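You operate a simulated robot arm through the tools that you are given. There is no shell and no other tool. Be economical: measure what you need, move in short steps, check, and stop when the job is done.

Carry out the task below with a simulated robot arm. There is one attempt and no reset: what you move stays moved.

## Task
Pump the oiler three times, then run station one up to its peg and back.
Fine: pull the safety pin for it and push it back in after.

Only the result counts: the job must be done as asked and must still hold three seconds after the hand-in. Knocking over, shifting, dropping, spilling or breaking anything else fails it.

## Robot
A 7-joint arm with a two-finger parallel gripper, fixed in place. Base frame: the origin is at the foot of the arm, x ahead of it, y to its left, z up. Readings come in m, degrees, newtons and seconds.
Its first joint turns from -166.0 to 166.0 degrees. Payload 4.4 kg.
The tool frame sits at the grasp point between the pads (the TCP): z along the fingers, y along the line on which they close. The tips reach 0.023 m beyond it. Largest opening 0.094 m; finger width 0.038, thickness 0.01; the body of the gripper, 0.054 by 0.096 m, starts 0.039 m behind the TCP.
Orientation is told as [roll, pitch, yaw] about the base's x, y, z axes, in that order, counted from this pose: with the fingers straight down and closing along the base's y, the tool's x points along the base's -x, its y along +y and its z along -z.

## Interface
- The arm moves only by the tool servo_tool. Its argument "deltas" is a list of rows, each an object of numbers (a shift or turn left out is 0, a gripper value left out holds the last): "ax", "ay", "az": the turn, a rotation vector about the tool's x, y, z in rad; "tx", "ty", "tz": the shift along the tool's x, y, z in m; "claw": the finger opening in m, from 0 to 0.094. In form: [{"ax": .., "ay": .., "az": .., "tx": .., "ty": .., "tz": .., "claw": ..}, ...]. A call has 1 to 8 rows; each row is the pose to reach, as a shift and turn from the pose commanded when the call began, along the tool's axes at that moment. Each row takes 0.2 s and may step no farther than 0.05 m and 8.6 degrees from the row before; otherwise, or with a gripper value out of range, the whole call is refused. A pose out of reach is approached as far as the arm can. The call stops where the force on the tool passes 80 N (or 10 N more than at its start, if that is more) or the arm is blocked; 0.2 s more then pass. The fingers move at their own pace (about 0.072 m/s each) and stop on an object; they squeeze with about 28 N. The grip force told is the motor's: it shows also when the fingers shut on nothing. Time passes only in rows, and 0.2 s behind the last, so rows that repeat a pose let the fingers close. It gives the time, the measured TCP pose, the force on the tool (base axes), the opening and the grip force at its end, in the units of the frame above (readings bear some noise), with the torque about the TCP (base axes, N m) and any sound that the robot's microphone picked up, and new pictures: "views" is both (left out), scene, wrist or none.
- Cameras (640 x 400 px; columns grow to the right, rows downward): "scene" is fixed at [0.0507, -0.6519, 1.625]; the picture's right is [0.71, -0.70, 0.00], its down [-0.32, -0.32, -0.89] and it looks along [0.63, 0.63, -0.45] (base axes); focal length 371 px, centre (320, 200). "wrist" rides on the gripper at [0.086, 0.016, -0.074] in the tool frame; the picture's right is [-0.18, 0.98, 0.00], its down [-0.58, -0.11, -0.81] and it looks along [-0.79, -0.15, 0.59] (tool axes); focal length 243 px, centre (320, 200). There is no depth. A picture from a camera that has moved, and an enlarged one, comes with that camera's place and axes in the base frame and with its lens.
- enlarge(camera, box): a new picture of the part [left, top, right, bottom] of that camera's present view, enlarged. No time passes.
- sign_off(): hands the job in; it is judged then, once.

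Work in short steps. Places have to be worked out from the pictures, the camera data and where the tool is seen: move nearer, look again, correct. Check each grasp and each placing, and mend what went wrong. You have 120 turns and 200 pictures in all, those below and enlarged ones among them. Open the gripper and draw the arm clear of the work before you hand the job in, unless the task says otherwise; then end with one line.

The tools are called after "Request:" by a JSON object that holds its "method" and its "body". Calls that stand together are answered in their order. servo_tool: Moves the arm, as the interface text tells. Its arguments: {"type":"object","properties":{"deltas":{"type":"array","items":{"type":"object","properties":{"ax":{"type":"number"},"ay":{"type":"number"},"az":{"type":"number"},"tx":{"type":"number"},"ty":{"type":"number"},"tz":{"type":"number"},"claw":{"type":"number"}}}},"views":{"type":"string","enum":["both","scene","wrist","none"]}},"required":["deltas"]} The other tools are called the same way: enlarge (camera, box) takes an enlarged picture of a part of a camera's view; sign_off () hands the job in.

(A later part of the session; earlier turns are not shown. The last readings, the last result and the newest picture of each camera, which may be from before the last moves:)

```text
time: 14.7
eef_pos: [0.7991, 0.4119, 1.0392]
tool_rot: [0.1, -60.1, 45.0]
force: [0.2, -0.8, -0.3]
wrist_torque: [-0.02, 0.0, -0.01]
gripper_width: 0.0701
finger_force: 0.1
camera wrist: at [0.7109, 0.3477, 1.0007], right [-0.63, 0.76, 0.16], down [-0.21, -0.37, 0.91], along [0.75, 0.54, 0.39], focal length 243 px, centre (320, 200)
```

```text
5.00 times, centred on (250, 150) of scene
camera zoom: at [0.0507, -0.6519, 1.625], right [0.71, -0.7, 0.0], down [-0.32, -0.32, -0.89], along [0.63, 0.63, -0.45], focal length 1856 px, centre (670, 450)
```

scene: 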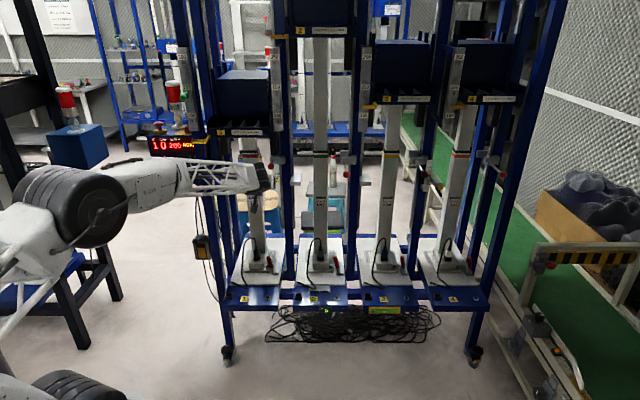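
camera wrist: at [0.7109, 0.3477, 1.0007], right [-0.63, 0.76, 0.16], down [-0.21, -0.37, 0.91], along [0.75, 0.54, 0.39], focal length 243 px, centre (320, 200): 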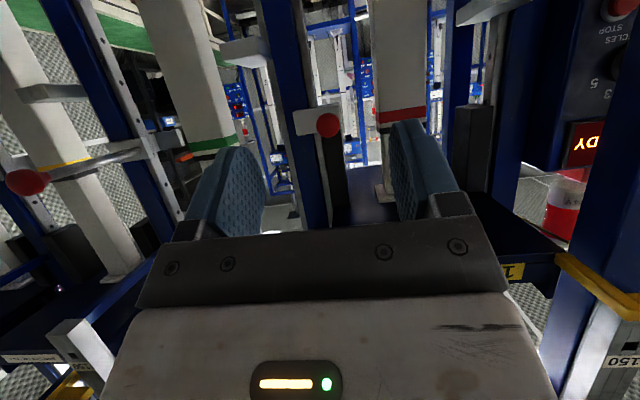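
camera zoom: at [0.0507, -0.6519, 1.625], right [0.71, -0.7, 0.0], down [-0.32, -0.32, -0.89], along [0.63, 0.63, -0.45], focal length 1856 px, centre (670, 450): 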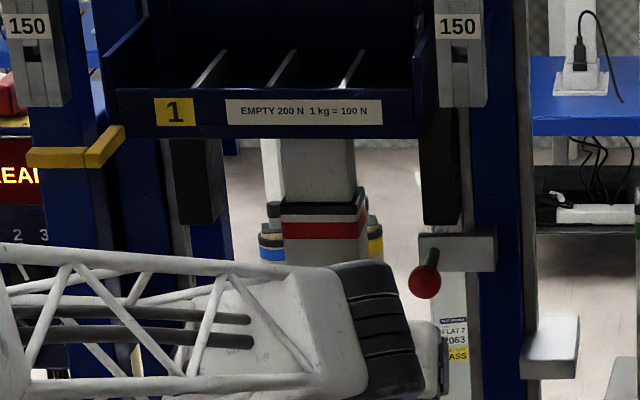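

The pin ball refines to about (0.932, 0.537, 1.038), nearly centred between the open fingers. I advance most of the way and check.

Request:
{"method": "servo_tool", "body": {"deltas": [{"tx": -0.02, "ty": -0.002, "tz": 0.0347}, {"tx": -0.04, "ty": -0.004, "tz": 0.0695}, {"tx": -0.065, "ty": -0.006, "tz": 0.1125}, {"tx": -0.065, "ty": -0.006, "tz": 0.1125}]}}

Request:
{"method": "enlarge", "body": {"camera": "scene", "box": [240, 130, 300, 180]}}

```text
time: 15.7
eef_pos: [0.8937, 0.4973, 1.0389]
tool_rot: [0.1, -60.2, 45.0]
force: [0.3, 0.4, -0.2]
wrist_torque: [-0.02, -0.01, -0.02]
gripper_width: 0.0702
finger_force: 0.1
camera wrist: at [0.8063, 0.4337, 1.0018], right [-0.63, 0.76, 0.16], down [-0.21, -0.37, 0.91], along [0.75, 0.54, 0.39], focal length 243 px, centre (320, 200)
```

scene: 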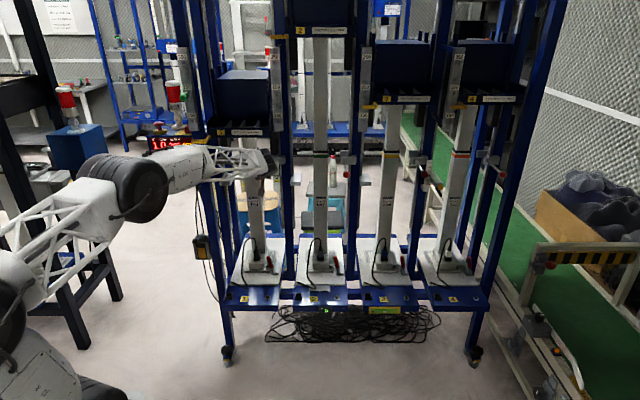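
wrist: 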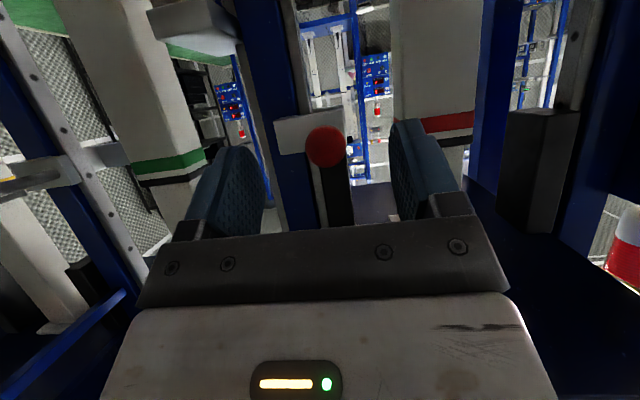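

```text
8.00 times, centred on (270, 155) of scene
camera zoom: at [0.0507, -0.6519, 1.625], right [0.71, -0.7, 0.0], down [-0.32, -0.32, -0.89], along [0.63, 0.63, -0.45], focal length 2970 px, centre (720, 560)
```

zoom: 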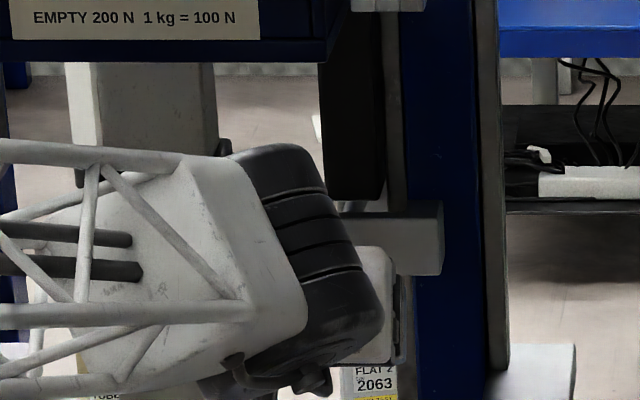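

Ball and fingers line up and about 6 cm remain. I advance, then close on the ball.

Request:
{"method": "servo_tool", "body": {"deltas": [{"tx": -0.0132, "tz": 0.0259}, {"tx": -0.0263, "tz": 0.0518}, {"tx": -0.0263, "tz": 0.0518, "claw": 0.0}, {"tx": -0.0263, "tz": 0.0518, "claw": 0.0}, {"tx": -0.0263, "tz": 0.0518, "claw": 0.0}]}}

Request:
{"method": "enlarge", "body": {"camera": "wrist", "box": [240, 90, 420, 230]}}

```text
time: 16.9
eef_pos: [0.9361, 0.5386, 1.0368]
tool_rot: [0.0, -60.1, 44.9]
force: [6.3, -3.8, 1.5]
wrist_torque: [-0.03, -0.01, 0.3]
gripper_width: 0.0273
finger_force: 44.9
camera wrist: at [0.8479, 0.4745, 0.9991], right [-0.63, 0.76, 0.16], down [-0.21, -0.37, 0.91], along [0.75, 0.54, 0.39], focal length 243 px, centre (320, 200)
```

scene: 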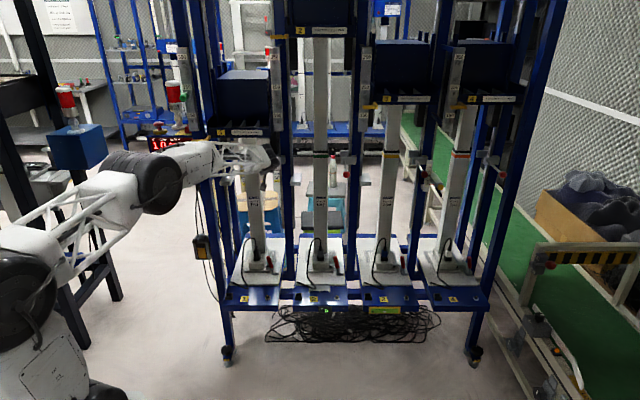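
wrist: 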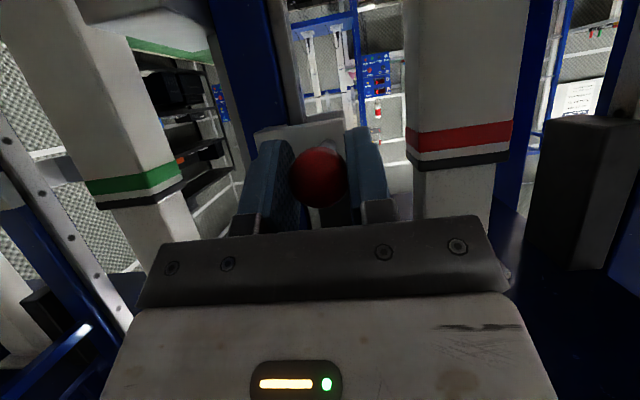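

```text
2.86 times, centred on (330, 160) of wrist
camera zoom: at [0.8479, 0.4745, 0.9991], right [-0.63, 0.76, 0.16], down [-0.21, -0.37, 0.91], along [0.75, 0.54, 0.39], focal length 693 px, centre (291, 314)
```

zoom: 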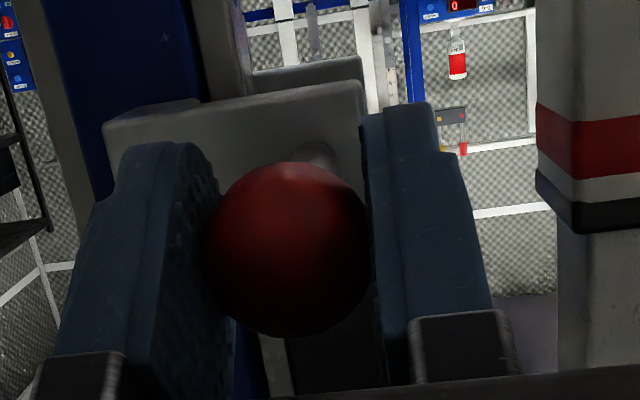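

The ball is gripped (27 mm). I pull straight out along the shaft in small steps, relieving a slight lateral load.

Request:
{"method": "servo_tool", "body": {"deltas": [{"tx": 0.005, "ty": -0.002, "tz": -0.0087}, {"tx": 0.01, "ty": -0.002, "tz": -0.0173}, {"tx": 0.015, "ty": -0.002, "tz": -0.026}, {"tx": 0.02, "ty": -0.002, "tz": -0.0347}]}}

Request:
{"method": "enlarge", "body": {"camera": "wrist", "box": [240, 90, 420, 230]}}

```text
time: 17.9
eef_pos: [0.9085, 0.511, 1.0368]
tool_rot: [0.0, -60.2, 45.1]
force: [-32.4, 34.2, 19.0]
wrist_torque: [0.33, 0.01, -0.2]
gripper_width: 0.0273
finger_force: 44.8
camera wrist: at [0.8206, 0.4466, 0.9988], right [-0.63, 0.76, 0.16], down [-0.21, -0.37, 0.91], along [0.75, 0.54, 0.39], focal length 243 px, centre (320, 200)
```

scene: 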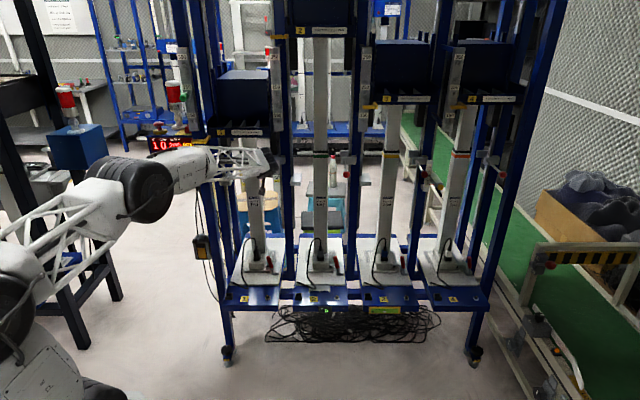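
wrist: 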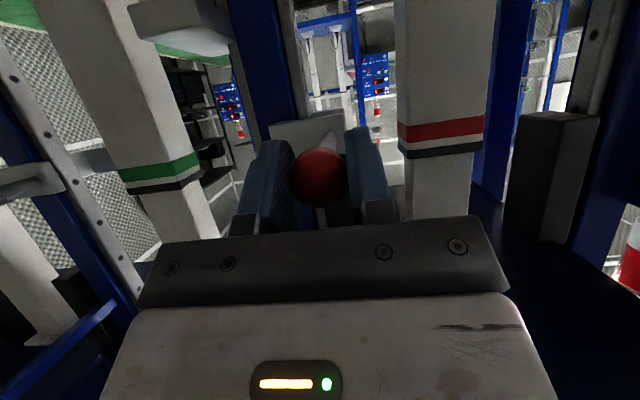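

```text
2.86 times, centred on (330, 160) of wrist
camera zoom: at [0.8206, 0.4466, 0.9988], right [-0.63, 0.76, 0.16], down [-0.21, -0.37, 0.91], along [0.75, 0.54, 0.39], focal length 693 px, centre (291, 314)
```

zoom: 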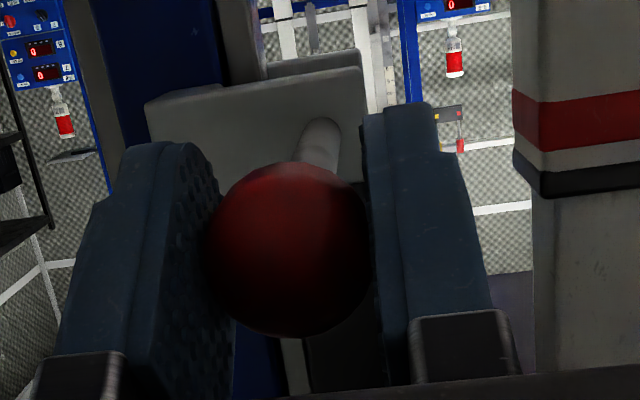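

The pin slid out about 4 cm, but there is a side load of 47 N, so I correct 1.7 mm laterally and slightly up. Then I pull a little further to find the end.

Request:
{"method": "servo_tool", "body": {"deltas": [{"tx": -0.0006, "ty": 0.0017, "tz": -0.0003}, {"tx": 0.0019, "ty": 0.0017, "tz": -0.0046}], "views": "none"}}

```text
time: 18.5
eef_pos: [0.903, 0.5079, 1.0367]
tool_rot: [-0.1, -60.1, 45.0]
force: [-20.7, 20.4, 22.6]
wrist_torque: [0.19, -0.04, 0.47]
gripper_width: 0.0272
finger_force: 44.4
```

There is still some lateral and upward load and no axial load. I correct a bit more and pull another centimetre.

Request:
{"method": "servo_tool", "body": {"deltas": [{"tx": -0.0009, "ty": 0.0013, "tz": -0.0005}, {"tx": 0.0016, "ty": 0.0013, "tz": -0.0048}, {"tx": 0.0041, "ty": 0.0013, "tz": -0.0092}]}}

Request:
{"method": "enlarge", "body": {"camera": "wrist", "box": [240, 90, 420, 230]}}

```text
time: 19.3
eef_pos: [0.8971, 0.4995, 1.0364]
tool_rot: [0.0, -60.1, 44.9]
force: [-3.6, 4.6, 13.9]
wrist_torque: [0.06, -0.06, 0.36]
gripper_width: 0.0274
finger_force: 45.0
camera wrist: at [0.8088, 0.4354, 0.999], right [-0.63, 0.76, 0.16], down [-0.21, -0.37, 0.91], along [0.75, 0.54, 0.39], focal length 243 px, centre (320, 200)
```

scene: 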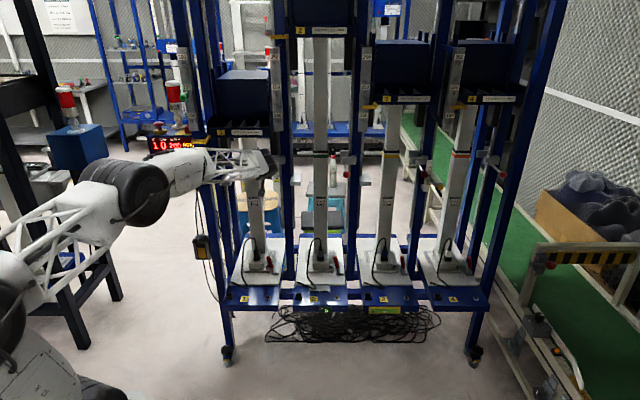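
wrist: 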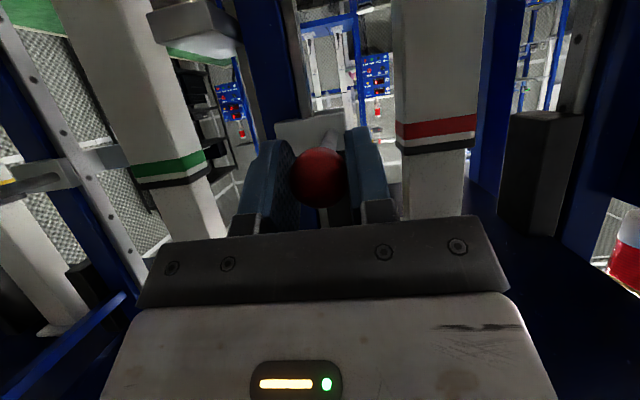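

```text
2.86 times, centred on (330, 160) of wrist
camera zoom: at [0.8088, 0.4354, 0.999], right [-0.63, 0.76, 0.16], down [-0.21, -0.37, 0.91], along [0.75, 0.54, 0.39], focal length 693 px, centre (291, 314)
```

zoom: 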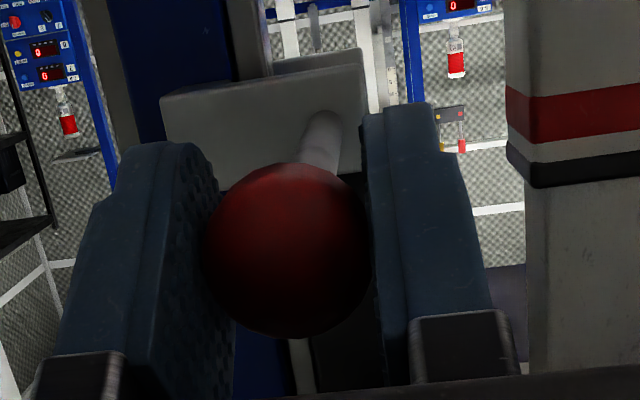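

The pin is out about 5.5 cm, close to how stations 2–4 look. I pull a few more millimetres, watching for an end stop.

Request:
{"method": "servo_tool", "body": {"deltas": [{"tx": 0.0018, "ty": 0.0003, "tz": -0.0043}, {"tx": 0.0035, "ty": 0.0003, "tz": -0.0078}], "views": "none"}}

```text
time: 19.9
eef_pos: [0.8916, 0.4944, 1.036]
tool_rot: [0.0, -60.1, 44.9]
force: [8.5, -7.9, 8.1]
wrist_torque: [0.12, -0.14, 0.23]
gripper_width: 0.0271
finger_force: 44.9
```

Still no end stop at 6.3 cm. Before going further I look at how far the shaft is out, compared with the neighbouring stations.

Request:
{"method": "enlarge", "body": {"camera": "scene", "box": [250, 130, 400, 190]}}

Request:
{"method": "enlarge", "body": {"camera": "wrist", "box": [0, 80, 420, 230]}}

```text
4.27 times, centred on (325, 160) of scene
camera zoom: at [0.0507, -0.6519, 1.625], right [0.71, -0.7, 0.0], down [-0.32, -0.32, -0.89], along [0.63, 0.63, -0.45], focal length 1584 px, centre (299, 371)
```

zoom: 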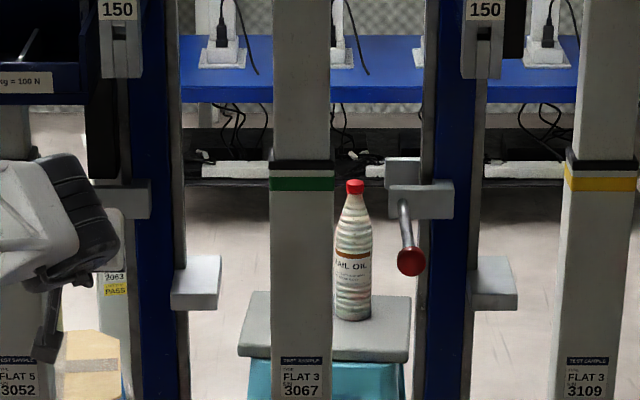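

```text
1.52 times, centred on (210, 155) of wrist
camera zoom: at [0.8031, 0.4298, 0.999], right [-0.63, 0.76, 0.16], down [-0.21, -0.37, 0.91], along [0.75, 0.54, 0.39], focal length 370 px, centre (488, 269)
```

zoom: 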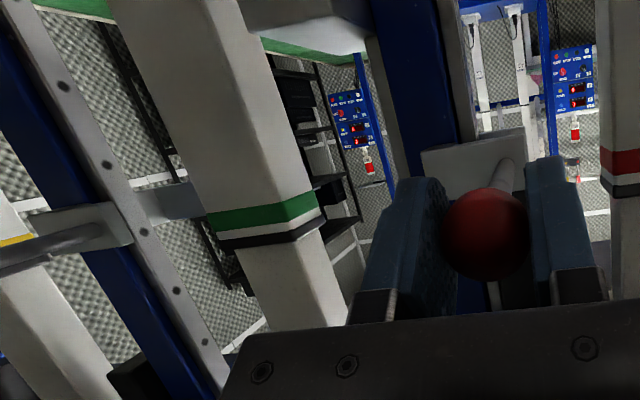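

Comparing shaft lengths, station 2's pin is out about 7.5 cm, so roughly 1.2 cm remains. I continue carefully.

Request:
{"method": "servo_tool", "body": {"deltas": [{"tx": 0.002, "ty": -0.0003, "tz": -0.0044}, {"tx": 0.0045, "ty": -0.0003, "tz": -0.0087}, {"tx": 0.0067, "ty": -0.0003, "tz": -0.0126}], "views": "none"}}

```text
time: 20.7
eef_pos: [0.8796, 0.483, 1.0362]
tool_rot: [0.1, -59.9, 44.9]
force: [20.3, -21.1, -2.6]
wrist_torque: [-0.06, -0.15, 0.23]
gripper_width: 0.0271
finger_force: 44.9
```

It is now out 7.9 cm and still laterally constrained, so still in its bracket. I relieve the side load and open the fingers to see if it stays out.

Request:
{"method": "servo_tool", "body": {"deltas": [{"ty": -0.001}, {"ty": -0.001, "claw": 0.04}, {"ty": -0.001, "claw": 0.07}, {"ty": -0.001, "claw": 0.07}], "views": "wrist"}}

Request:
{"method": "enlarge", "body": {"camera": "wrist", "box": [230, 90, 430, 230]}}

```text
time: 21.7
eef_pos: [0.8815, 0.4834, 1.0379]
tool_rot: [0.0, -60.2, 45.0]
force: [-0.2, 0.0, -0.1]
wrist_torque: [-0.01, 0.01, -0.02]
gripper_width: 0.07
finger_force: 0.0
camera wrist: at [0.7933, 0.4199, 1.0], right [-0.63, 0.76, 0.16], down [-0.21, -0.37, 0.91], along [0.75, 0.54, 0.39], focal length 243 px, centre (320, 200)
```

wrist: 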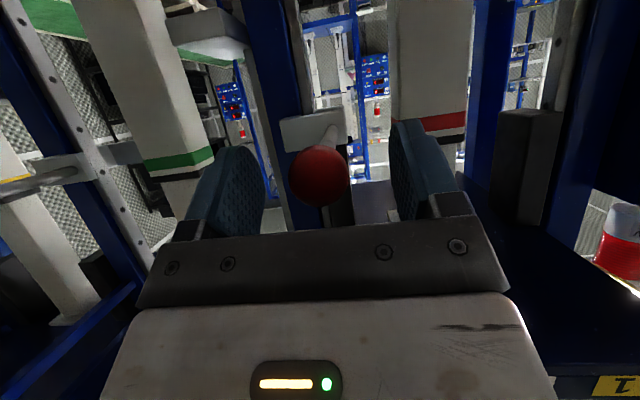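

```text
2.86 times, centred on (330, 160) of wrist
camera zoom: at [0.7933, 0.4199, 1.0], right [-0.63, 0.76, 0.16], down [-0.21, -0.37, 0.91], along [0.75, 0.54, 0.39], focal length 693 px, centre (291, 314)
```

zoom: 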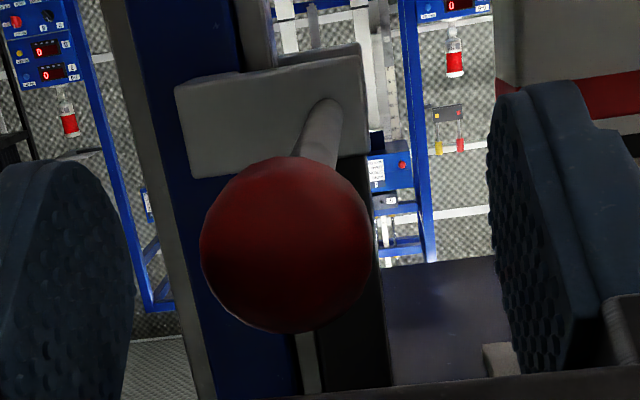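

The pin stays out by itself. I back away, close the fingers, and start moving across to the panel.

Request:
{"method": "servo_tool", "body": {"deltas": [{"tx": 0.0215, "tz": -0.0376}, {"tx": 0.043, "tz": -0.0752}, {"tx": 0.0646, "tz": -0.1128}, {"tx": 0.0646, "tz": -0.1128, "ty": 0.045, "claw": 0}, {"tx": 0.0646, "tz": -0.1128, "ty": 0.093, "ay": -0.04}, {"tx": 0.0646, "tz": -0.1128, "ty": 0.141, "ay": -0.08}, {"tx": 0.0646, "tz": -0.1128, "ty": 0.189, "ay": -0.12}, {"tx": 0.0646, "tz": -0.1128, "ty": 0.237, "ay": -0.16}], "views": "scene"}}

Request:
{"method": "enlarge", "body": {"camera": "scene", "box": [200, 90, 330, 190]}}

```text
time: 23.5
eef_pos: [0.6229, 0.5583, 1.0404]
tool_rot: [-13.8, -68.3, 60.6]
force: [0.3, -0.7, 1.3]
wrist_torque: [0.04, 0.08, -0.01]
gripper_width: 0.0
finger_force: 27.7
```

scene: 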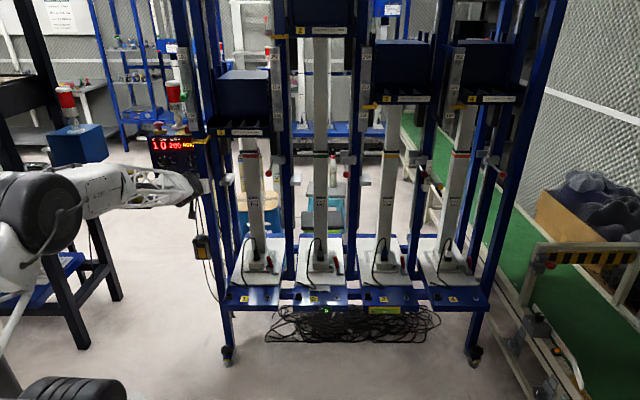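

```text
4.00 times, centred on (265, 140) of scene
camera zoom: at [0.0507, -0.6519, 1.625], right [0.71, -0.7, 0.0], down [-0.32, -0.32, -0.89], along [0.63, 0.63, -0.45], focal length 1485 px, centre (540, 440)
```

zoom: 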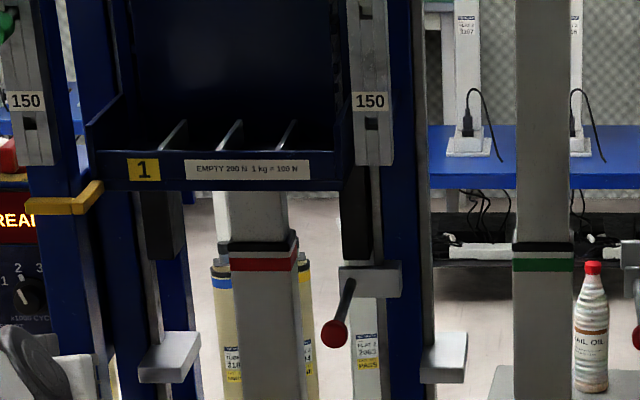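

The tool points right but shows a small roll of about 5° about its own axis. I hold for a moment to see whether that was lag.

Request:
{"method": "servo_tool", "body": {"deltas": [{"tx": 0}, {"tx": 0}], "views": "wrist"}}

```text
time: 24.1
eef_pos: [0.6241, 0.557, 1.0399]
tool_rot: [0.0, -69.2, 45.0]
force: [0.4, -0.3, 0.4]
wrist_torque: [0.01, -0.01, 0.0]
gripper_width: 0.0
finger_force: 28.2
camera wrist: at [0.5409, 0.4985, 0.9859], right [-0.65, 0.74, 0.17], down [-0.31, -0.46, 0.83], along [0.69, 0.48, 0.53], focal length 243 px, centre (320, 200)
```

wrist: 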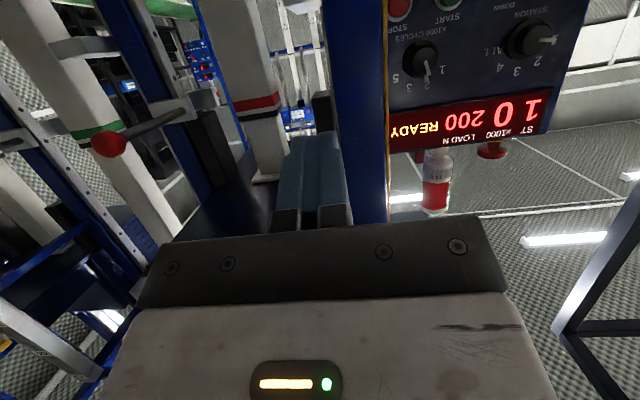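

It was only lag, and the orientation is settled. The pulled pin is visible. I move across in front of the UP button.

Request:
{"method": "servo_tool", "body": {"deltas": [{"tx": 0.0131, "ty": 0.0443, "tz": 0.005}, {"tx": 0.0262, "ty": 0.0887, "tz": 0.0099}, {"tx": 0.0393, "ty": 0.133, "tz": 0.0149}, {"tx": 0.0523, "ty": 0.1773, "tz": 0.0199}, {"tx": 0.0654, "ty": 0.2217, "tz": 0.0248}, {"tx": 0.0785, "ty": 0.266, "tz": 0.0298}, {"tx": 0.0625, "ty": 0.266, "tz": 0.0719}, {"tx": 0.0625, "ty": 0.266, "tz": 0.0719}]}}

Request:
{"method": "enlarge", "body": {"camera": "scene", "box": [140, 120, 220, 190]}}

```text
time: 25.9
eef_pos: [0.4679, 0.7772, 0.9551]
tool_rot: [0.1, -69.2, 45.1]
force: [0.2, -0.3, -0.7]
wrist_torque: [0.0, -0.03, 0.0]
gripper_width: 0.0002
finger_force: 28.5
out of reach, approached as far as the arm can: row 1, 2, 3, 4
camera wrist: at [0.385, 0.7187, 0.9009], right [-0.65, 0.74, 0.17], down [-0.31, -0.46, 0.83], along [0.69, 0.48, 0.53], focal length 243 px, centre (320, 200)
```

scene: 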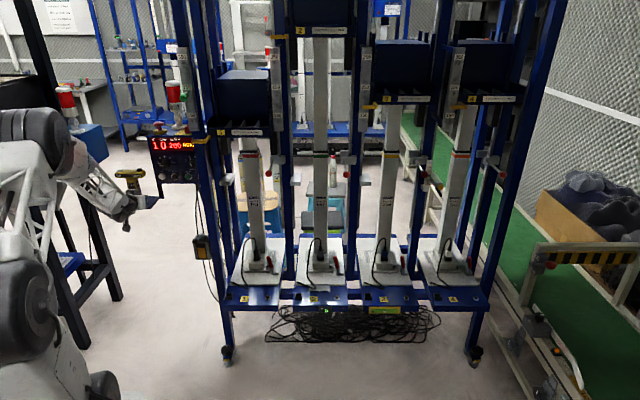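
wrist: 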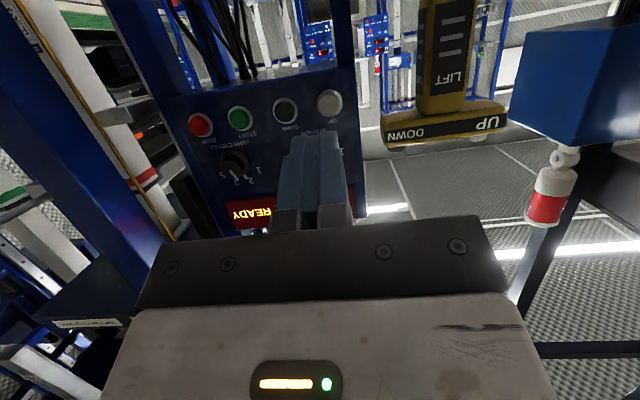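

```text
5.71 times, centred on (180, 155) of scene
camera zoom: at [0.0507, -0.6519, 1.625], right [0.71, -0.7, 0.0], down [-0.32, -0.32, -0.89], along [0.63, 0.63, -0.45], focal length 2122 px, centre (1120, 457)
```

zoom: 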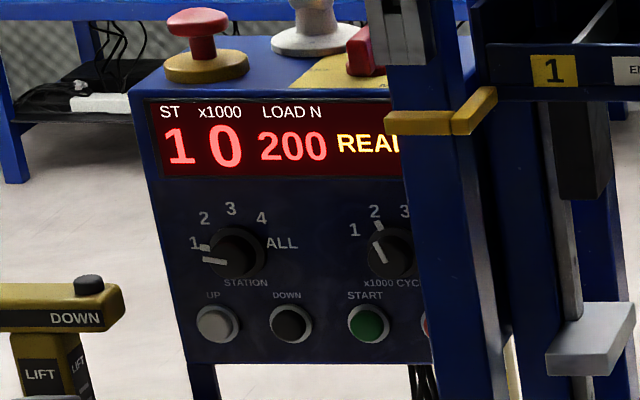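

The fingers are laterally aligned with UP (about 19 cm ahead). I advance 15 cm and check before pressing.

Request:
{"method": "servo_tool", "body": {"deltas": [{"tx": -0.0178, "tz": 0.0468}, {"tx": -0.0355, "tz": 0.0935}, {"tx": -0.0533, "tz": 0.1403}, {"tx": -0.0533, "tz": 0.1403}]}}

Request:
{"method": "enlarge", "body": {"camera": "scene", "box": [140, 120, 220, 190]}}

Request:
{"method": "enlarge", "body": {"camera": "wrist", "box": [220, 60, 420, 220]}}

```text
time: 26.9
eef_pos: [0.571, 0.8859, 0.9558]
tool_rot: [-0.1, -69.2, 45.0]
force: [-0.3, -0.2, -0.5]
wrist_torque: [-0.02, -0.01, -0.01]
gripper_width: 0.0001
finger_force: 28.7
camera wrist: at [0.489, 0.8271, 0.9019], right [-0.65, 0.74, 0.17], down [-0.31, -0.46, 0.83], along [0.69, 0.48, 0.53], focal length 243 px, centre (320, 200)
```

scene: 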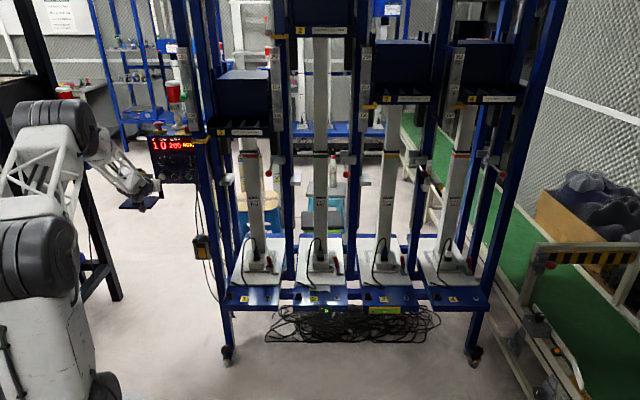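
wrist: 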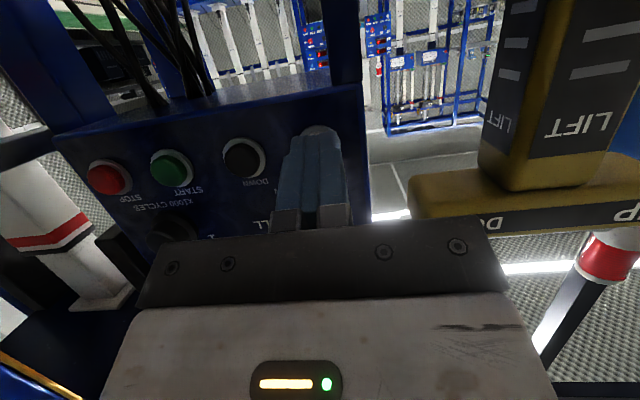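

```text
5.71 times, centred on (180, 155) of scene
camera zoom: at [0.0507, -0.6519, 1.625], right [0.71, -0.7, 0.0], down [-0.32, -0.32, -0.89], along [0.63, 0.63, -0.45], focal length 2122 px, centre (1120, 457)
```

zoom: 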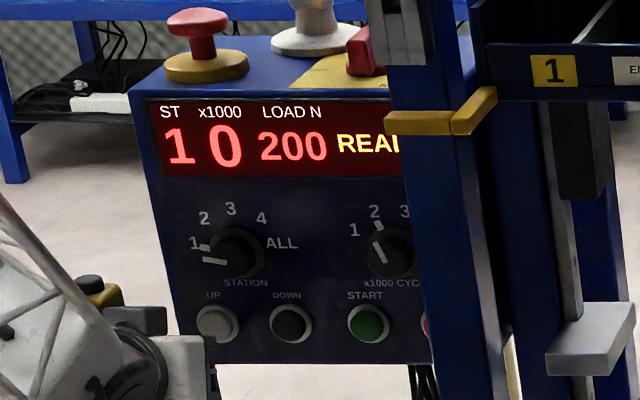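

```text
2.50 times, centred on (320, 140) of wrist
camera zoom: at [0.489, 0.8271, 0.9019], right [-0.65, 0.74, 0.17], down [-0.31, -0.46, 0.83], along [0.69, 0.48, 0.53], focal length 606 px, centre (320, 350)
```

zoom: 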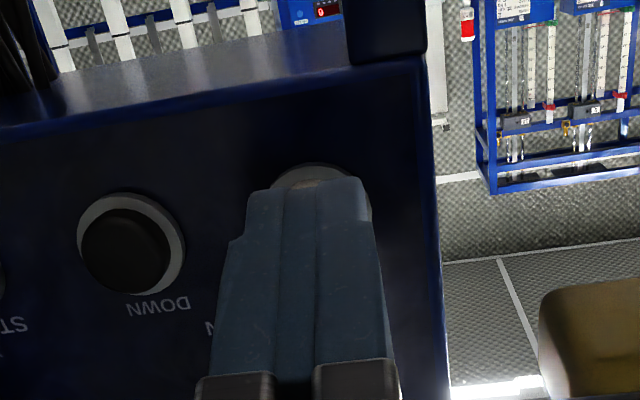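

The closed tips cover the UP button, with about 3.5 cm to go. I creep in until contact or a sign of movement.

Request:
{"method": "servo_tool", "body": {"deltas": [{"tx": -0.0071, "tz": 0.0187}, {"tx": -0.0107, "tz": 0.0281}, {"tx": -0.0124, "tz": 0.0327}], "views": "none"}}

Request:
{"method": "enlarge", "body": {"camera": "scene", "box": [150, 70, 280, 190]}}

```text
time: 27.7
eef_pos: [0.5957, 0.9102, 0.9554]
tool_rot: [0.0, -69.2, 45.0]
force: [-3.9, -2.1, -1.2]
wrist_torque: [0.01, -0.02, 0.0]
gripper_width: 0.0001
finger_force: 27.9
heard: click
```

```text
3.33 times, centred on (215, 130) of scene
camera zoom: at [0.0507, -0.6519, 1.625], right [0.71, -0.7, 0.0], down [-0.32, -0.32, -0.89], along [0.63, 0.63, -0.45], focal length 1238 px, centre (670, 433)
```

zoom: 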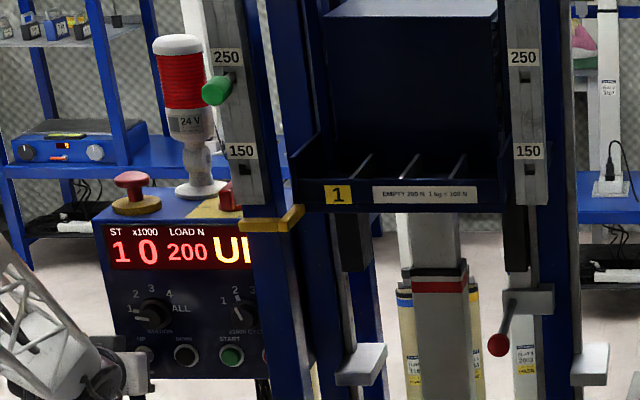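

A click, the display shows "UP", and the pointer has moved up a few pixels. I hold the button for about a second and measure the speed.

Request:
{"method": "servo_tool", "body": {"deltas": [{"tx": 0}, {"tx": 0}, {"tx": 0}, {"tx": 0}], "views": "none"}}

Request:
{"method": "enlarge", "body": {"camera": "scene", "box": [150, 70, 280, 190]}}

```text
time: 28.7
eef_pos: [0.5969, 0.9103, 0.9556]
tool_rot: [-0.1, -69.3, 44.9]
force: [-3.6, -2.0, 1.6]
wrist_torque: [0.03, -0.06, 0.03]
gripper_width: 0.0002
finger_force: 27.5
```

```text
3.33 times, centred on (215, 130) of scene
camera zoom: at [0.0507, -0.6519, 1.625], right [0.71, -0.7, 0.0], down [-0.32, -0.32, -0.89], along [0.63, 0.63, -0.45], focal length 1238 px, centre (670, 433)
```

zoom: 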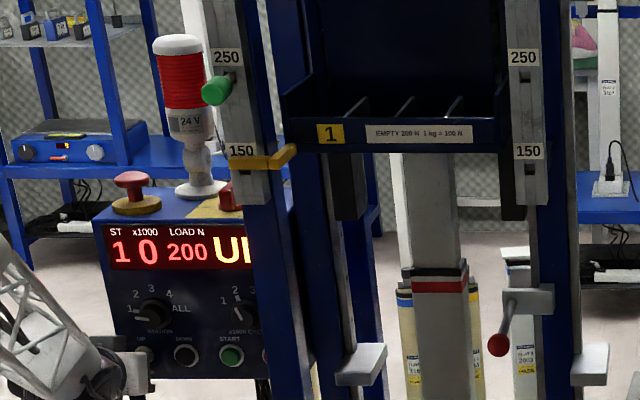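

It rises about 62 px/s in this view, and the pointer has roughly 70 px left to the peg. I hold another 0.6 s and check.

Request:
{"method": "servo_tool", "body": {"deltas": [{"tx": 0}, {"tx": 0}], "views": "none"}}

Request:
{"method": "enlarge", "body": {"camera": "scene", "box": [180, 70, 230, 130]}}

```text
time: 29.3
eef_pos: [0.5966, 0.9099, 0.9558]
tool_rot: [0.0, -69.2, 45.0]
force: [-3.2, -2.2, 1.0]
wrist_torque: [0.08, -0.06, 0.03]
gripper_width: 0.0
finger_force: 28.1
```

```text
6.67 times, centred on (205, 100) of scene
camera zoom: at [0.0507, -0.6519, 1.625], right [0.71, -0.7, 0.0], down [-0.32, -0.32, -0.89], along [0.63, 0.63, -0.45], focal length 2475 px, centre (1087, 867)
```

zoom: 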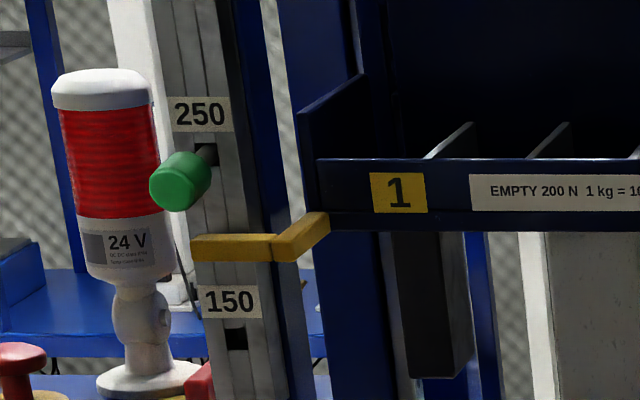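

The pointer is about half a second below the peg. I hold one more short step (0.4 s).

Request:
{"method": "servo_tool", "body": {"deltas": [{"tx": 0}], "views": "none"}}

Request:
{"method": "enlarge", "body": {"camera": "scene", "box": [180, 70, 230, 130]}}

```text
time: 29.7
eef_pos: [0.5967, 0.9097, 0.9552]
tool_rot: [0.0, -69.2, 45.0]
force: [-3.8, -2.4, 2.4]
wrist_torque: [0.03, -0.06, -0.01]
gripper_width: 0.0
finger_force: 27.7
```

```text
6.67 times, centred on (205, 100) of scene
camera zoom: at [0.0507, -0.6519, 1.625], right [0.71, -0.7, 0.0], down [-0.32, -0.32, -0.89], along [0.63, 0.63, -0.45], focal length 2475 px, centre (1087, 867)
```

zoom: 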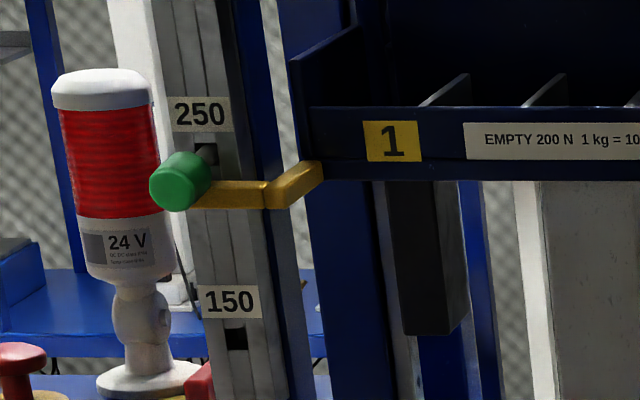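

The pointer is only millimetres below the peg shaft. I release UP now by drawing back, and then check.

Request:
{"method": "servo_tool", "body": {"deltas": [{"tx": 0.0107, "tz": -0.0281}, {"tx": 0.0107, "tz": -0.0281}], "views": "none"}}

Request:
{"method": "enlarge", "body": {"camera": "scene", "box": [180, 70, 230, 130]}}

Request:
{"method": "enlarge", "body": {"camera": "scene", "box": [185, 85, 215, 105]}}

Request:
{"method": "enlarge", "body": {"camera": "scene", "box": [145, 120, 215, 190]}}

```text
time: 30.3
eef_pos: [0.5767, 0.8879, 0.9559]
tool_rot: [0.1, -69.2, 44.9]
force: [-0.8, -0.7, -0.2]
wrist_torque: [-0.02, -0.02, -0.02]
gripper_width: 0.0002
finger_force: 27.5
```

```text
6.67 times, centred on (205, 100) of scene
camera zoom: at [0.0507, -0.6519, 1.625], right [0.71, -0.7, 0.0], down [-0.32, -0.32, -0.89], along [0.63, 0.63, -0.45], focal length 2475 px, centre (1087, 867)
```

zoom: 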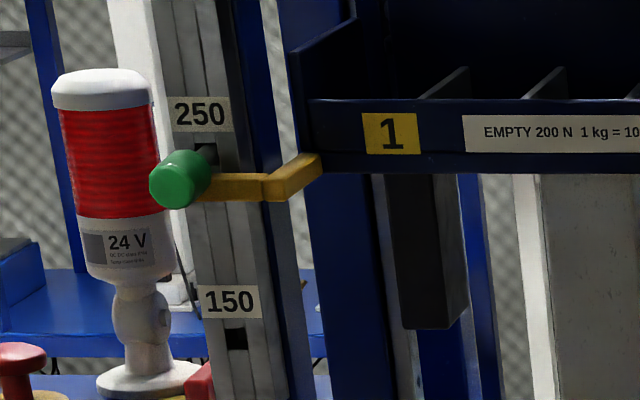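

```text
16.00 times, centred on (200, 95) of scene
camera zoom: at [0.0507, -0.6519, 1.625], right [0.71, -0.7, 0.0], down [-0.32, -0.32, -0.89], along [0.63, 0.63, -0.45], focal length 5941 px, centre (2240, 1880)
```

zoom: 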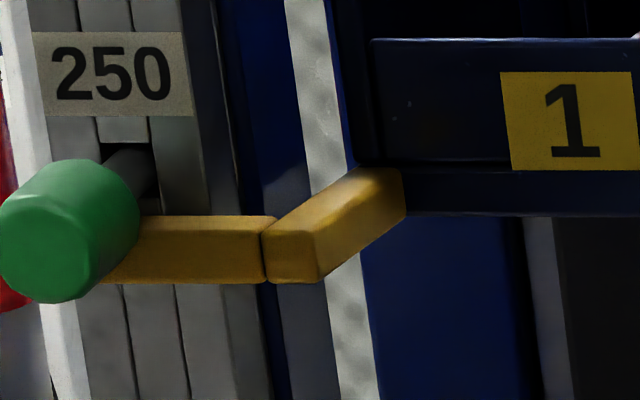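

```text
5.71 times, centred on (180, 155) of scene
camera zoom: at [0.0507, -0.6519, 1.625], right [0.71, -0.7, 0.0], down [-0.32, -0.32, -0.89], along [0.63, 0.63, -0.45], focal length 2122 px, centre (1120, 457)
```

zoom: 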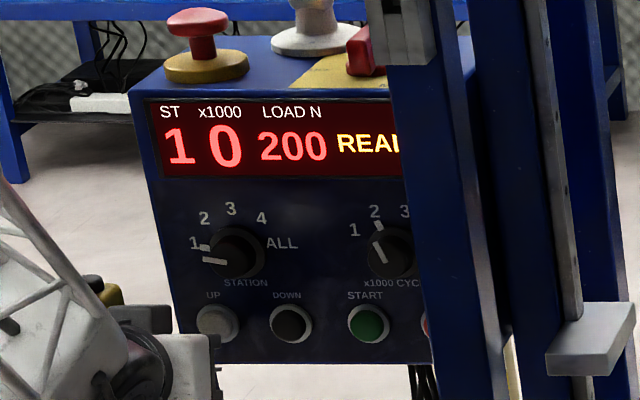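

The display is back to READY with the pointer right below the peg shaft. I magnify to judge whether it actually touches.

Request:
{"method": "enlarge", "body": {"camera": "scene", "box": [188, 90, 204, 100]}}

Request:
{"method": "servo_tool", "body": {"deltas": [{"tx": 0}], "views": "wrist"}}

```text
16.00 times, centred on (196, 95) of scene
camera zoom: at [0.0507, -0.6519, 1.625], right [0.71, -0.7, 0.0], down [-0.32, -0.32, -0.89], along [0.63, 0.63, -0.45], focal length 5941 px, centre (2304, 1880)
```

zoom: 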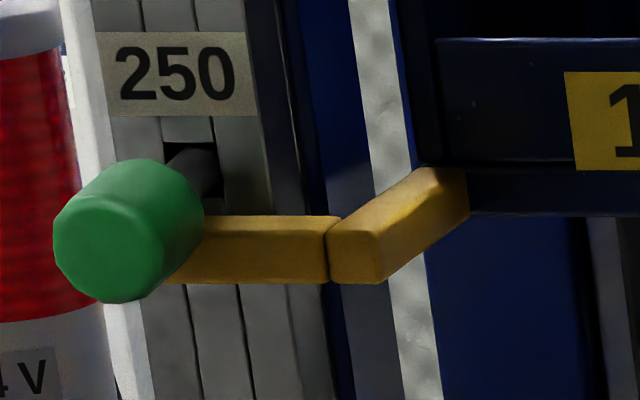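

```text
time: 30.7
eef_pos: [0.5764, 0.8863, 0.9555]
tool_rot: [-0.1, -69.0, 45.1]
force: [-0.7, -0.5, -0.1]
wrist_torque: [-0.01, -0.02, 0.01]
gripper_width: 0.0
finger_force: 27.9
camera wrist: at [0.4934, 0.8296, 0.9011], right [-0.65, 0.74, 0.17], down [-0.31, -0.46, 0.83], along [0.69, 0.48, 0.53], focal length 243 px, centre (320, 200)
```

wrist: 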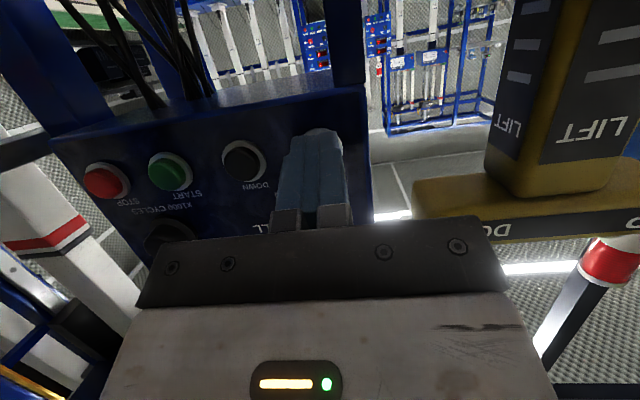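

It looks within about 2 mm of the peg. To be sure it reaches it, I try very short shallow taps on UP, starting below the click depth.

Request:
{"method": "servo_tool", "body": {"deltas": [{"tx": -0.0078, "tz": 0.0206}, {"tx": 0, "tz": 0}], "views": "none"}}

```text
time: 31.3
eef_pos: [0.5758, 0.8864, 0.9549]
tool_rot: [-0.1, -69.2, 45.0]
force: [0.5, 0.5, -0.6]
wrist_torque: [0.02, 0.01, -0.03]
gripper_width: 0.0
finger_force: 27.5
```

No click yet, so I go about 3 mm deeper.

Request:
{"method": "servo_tool", "body": {"deltas": [{"tx": -0.0089, "tz": 0.0234}, {"tx": 0, "tz": 0}], "views": "none"}}

```text
time: 31.9
eef_pos: [0.575, 0.8904, 0.9561]
tool_rot: [0.0, -69.3, 44.9]
force: [0.9, 1.1, -0.2]
wrist_torque: [-0.01, -0.02, 0.0]
gripper_width: 0.0
finger_force: 28.5
```

Still no click, so I go slightly deeper.

Request:
{"method": "servo_tool", "body": {"deltas": [{"tx": -0.0102, "tz": 0.0268}, {"tx": 0, "tz": 0}], "views": "none"}}

Request:
{"method": "enlarge", "body": {"camera": "scene", "box": [188, 90, 204, 100]}}

```text
time: 32.5
eef_pos: [0.5767, 0.8895, 0.9555]
tool_rot: [0.1, -69.3, 44.8]
force: [-0.6, -0.3, -0.4]
wrist_torque: [0.01, -0.04, 0.0]
gripper_width: 0.0
finger_force: 28.1
```

```text
16.00 times, centred on (196, 95) of scene
camera zoom: at [0.0507, -0.6519, 1.625], right [0.71, -0.7, 0.0], down [-0.32, -0.32, -0.89], along [0.63, 0.63, -0.45], focal length 5941 px, centre (2304, 1880)
```

zoom: 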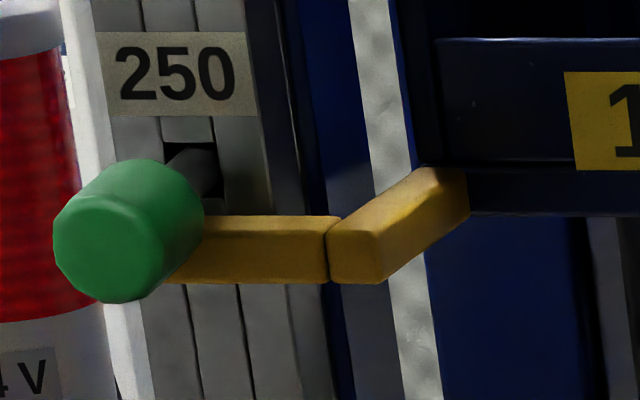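

Unchanged and no click. I make one more tap 2 mm deeper.

Request:
{"method": "servo_tool", "body": {"deltas": [{"tx": -0.0109, "tz": 0.0287}, {"tx": 0, "tz": 0}], "views": "none"}}

Request:
{"method": "enlarge", "body": {"camera": "scene", "box": [188, 90, 204, 100]}}

```text
time: 33.1
eef_pos: [0.5755, 0.8886, 0.9547]
tool_rot: [0.0, -69.2, 44.9]
force: [0.0, -0.8, 1.1]
wrist_torque: [-0.02, -0.01, 0.0]
gripper_width: 0.0002
finger_force: 28.1
heard: click
```

```text
16.00 times, centred on (196, 95) of scene
camera zoom: at [0.0507, -0.6519, 1.625], right [0.71, -0.7, 0.0], down [-0.32, -0.32, -0.89], along [0.63, 0.63, -0.45], focal length 5941 px, centre (2304, 1880)
```

zoom: 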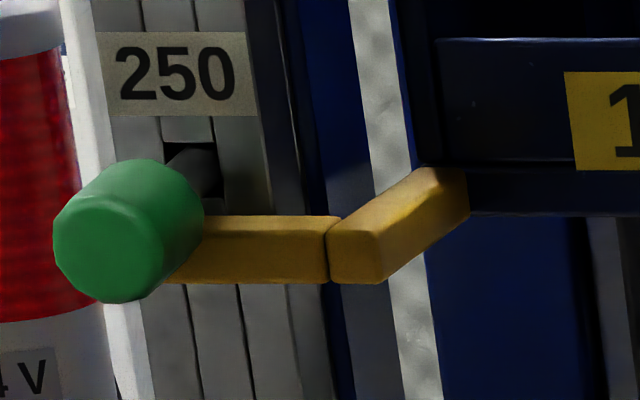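

A click but no movement: the carriage is against its peg, so the top is reached. I retract, shift 5.7 cm right to DOWN, and come close.

Request:
{"method": "servo_tool", "body": {"deltas": [{"tx": 0.0107, "tz": -0.0281}, {"tx": 0.0107, "ty": -0.029, "tz": -0.0281}, {"tx": 0.0107, "ty": -0.0573, "tz": -0.0281}, {"tx": 0.0, "ty": -0.0573, "tz": 0.0}, {"tx": 0.0, "ty": -0.0573, "tz": 0.0}], "views": "wrist"}}

Request:
{"method": "enlarge", "body": {"camera": "scene", "box": [145, 120, 215, 190]}}

Request:
{"method": "enlarge", "body": {"camera": "wrist", "box": [220, 60, 420, 220]}}

```text
time: 34.3
eef_pos: [0.6156, 0.8477, 0.9531]
tool_rot: [0.0, -69.3, 45.0]
force: [0.0, 0.2, 0.6]
wrist_torque: [-0.05, 0.01, 0.0]
gripper_width: 0.0
finger_force: 28.2
camera wrist: at [0.5338, 0.7898, 0.8987], right [-0.65, 0.74, 0.17], down [-0.31, -0.46, 0.83], along [0.69, 0.48, 0.53], focal length 243 px, centre (320, 200)
```

wrist: 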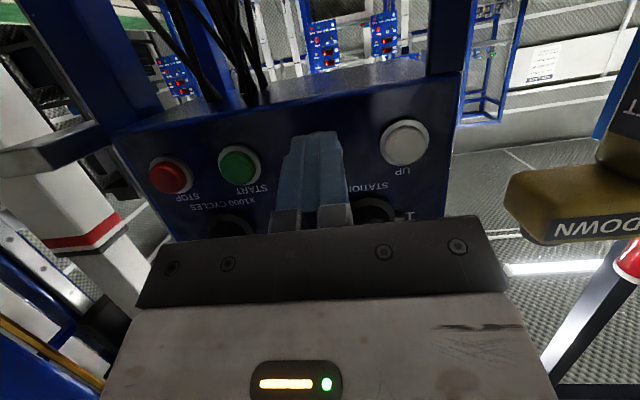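

```text
5.71 times, centred on (180, 155) of scene
camera zoom: at [0.0507, -0.6519, 1.625], right [0.71, -0.7, 0.0], down [-0.32, -0.32, -0.89], along [0.63, 0.63, -0.45], focal length 2122 px, centre (1120, 457)
```

zoom: 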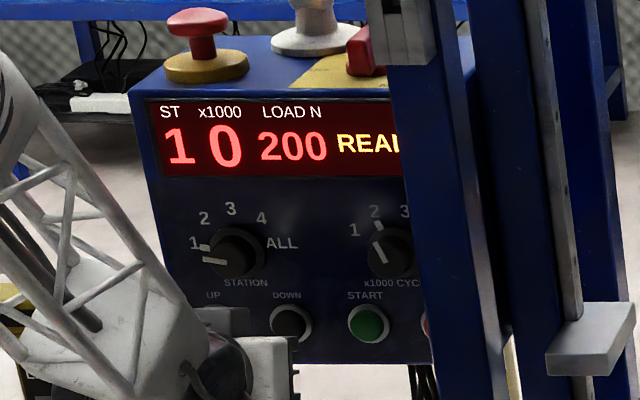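

```text
2.50 times, centred on (320, 140) of wrist
camera zoom: at [0.5338, 0.7898, 0.8987], right [-0.65, 0.74, 0.17], down [-0.31, -0.46, 0.83], along [0.69, 0.48, 0.53], focal length 606 px, centre (320, 350)
```

zoom: 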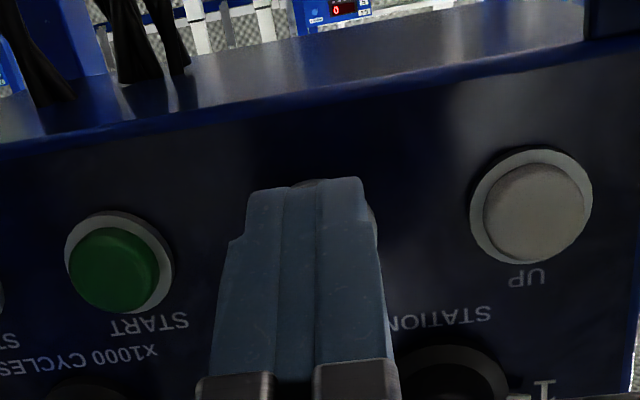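

DOWN is hidden exactly behind the tips. I press it to the same depth as before and check.

Request:
{"method": "servo_tool", "body": {"deltas": [{"tx": -0.0071, "tz": 0.0187}, {"tx": -0.0112, "tz": 0.0295}, {"tx": -0.0112, "tz": 0.0295}, {"tx": -0.0112, "tz": 0.0295}], "views": "none"}}

Request:
{"method": "enlarge", "body": {"camera": "scene", "box": [150, 70, 280, 190]}}

```text
time: 35.3
eef_pos: [0.6389, 0.8698, 0.9541]
tool_rot: [0.0, -69.3, 44.9]
force: [-8.9, -6.6, 5.1]
wrist_torque: [0.15, -0.19, 0.07]
gripper_width: 0.0001
finger_force: 27.9
heard: click
```

```text
3.33 times, centred on (215, 130) of scene
camera zoom: at [0.0507, -0.6519, 1.625], right [0.71, -0.7, 0.0], down [-0.32, -0.32, -0.89], along [0.63, 0.63, -0.45], focal length 1238 px, centre (670, 433)
```

zoom: 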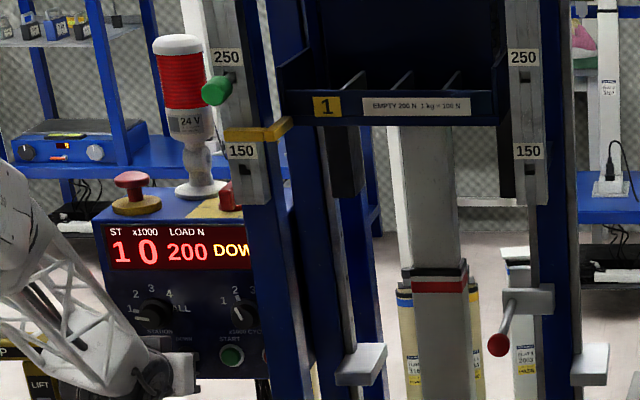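

The carriage is moving down (display "DOWN"), with about 100 px left to the start height. I hold another second.

Request:
{"method": "servo_tool", "body": {"deltas": [{"tx": 0}, {"tx": 0}, {"tx": 0}, {"tx": 0}], "views": "none"}}

Request:
{"method": "enlarge", "body": {"camera": "scene", "box": [150, 70, 280, 190]}}

```text
time: 36.3
eef_pos: [0.6383, 0.8696, 0.9531]
tool_rot: [0.1, -69.2, 45.0]
force: [-10.0, -5.5, 3.7]
wrist_torque: [0.09, -0.17, 0.04]
gripper_width: 0.0001
finger_force: 27.5
```

```text
3.33 times, centred on (215, 130) of scene
camera zoom: at [0.0507, -0.6519, 1.625], right [0.71, -0.7, 0.0], down [-0.32, -0.32, -0.89], along [0.63, 0.63, -0.45], focal length 1238 px, centre (670, 433)
```

zoom: 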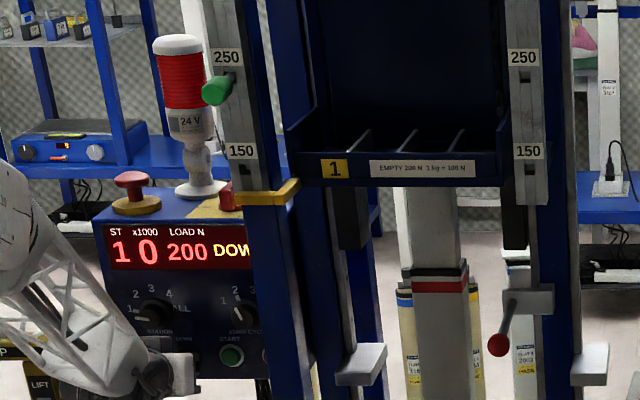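

About 40 px (0.65 s) remain. I hold 0.6 s more.

Request:
{"method": "servo_tool", "body": {"deltas": [{"tx": 0}, {"tx": 0}], "views": "none"}}

Request:
{"method": "enlarge", "body": {"camera": "scene", "box": [205, 110, 295, 190]}}

```text
time: 36.9
eef_pos: [0.6388, 0.871, 0.9543]
tool_rot: [0.1, -69.2, 45.0]
force: [-8.5, -5.3, 2.5]
wrist_torque: [0.12, -0.15, 0.02]
gripper_width: 0.0
finger_force: 27.8
```

```text
5.00 times, centred on (250, 150) of scene
camera zoom: at [0.0507, -0.6519, 1.625], right [0.71, -0.7, 0.0], down [-0.32, -0.32, -0.89], along [0.63, 0.63, -0.45], focal length 1856 px, centre (670, 450)
```

zoom: 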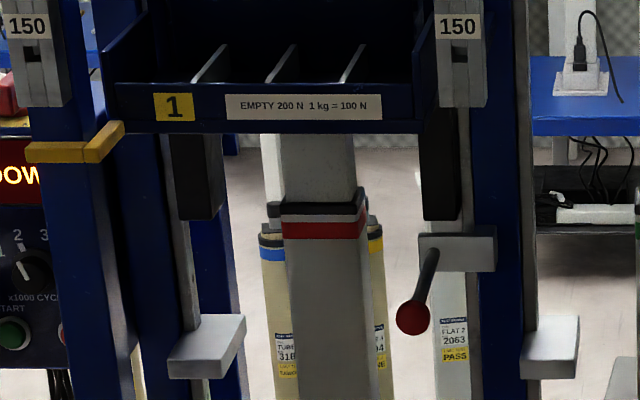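

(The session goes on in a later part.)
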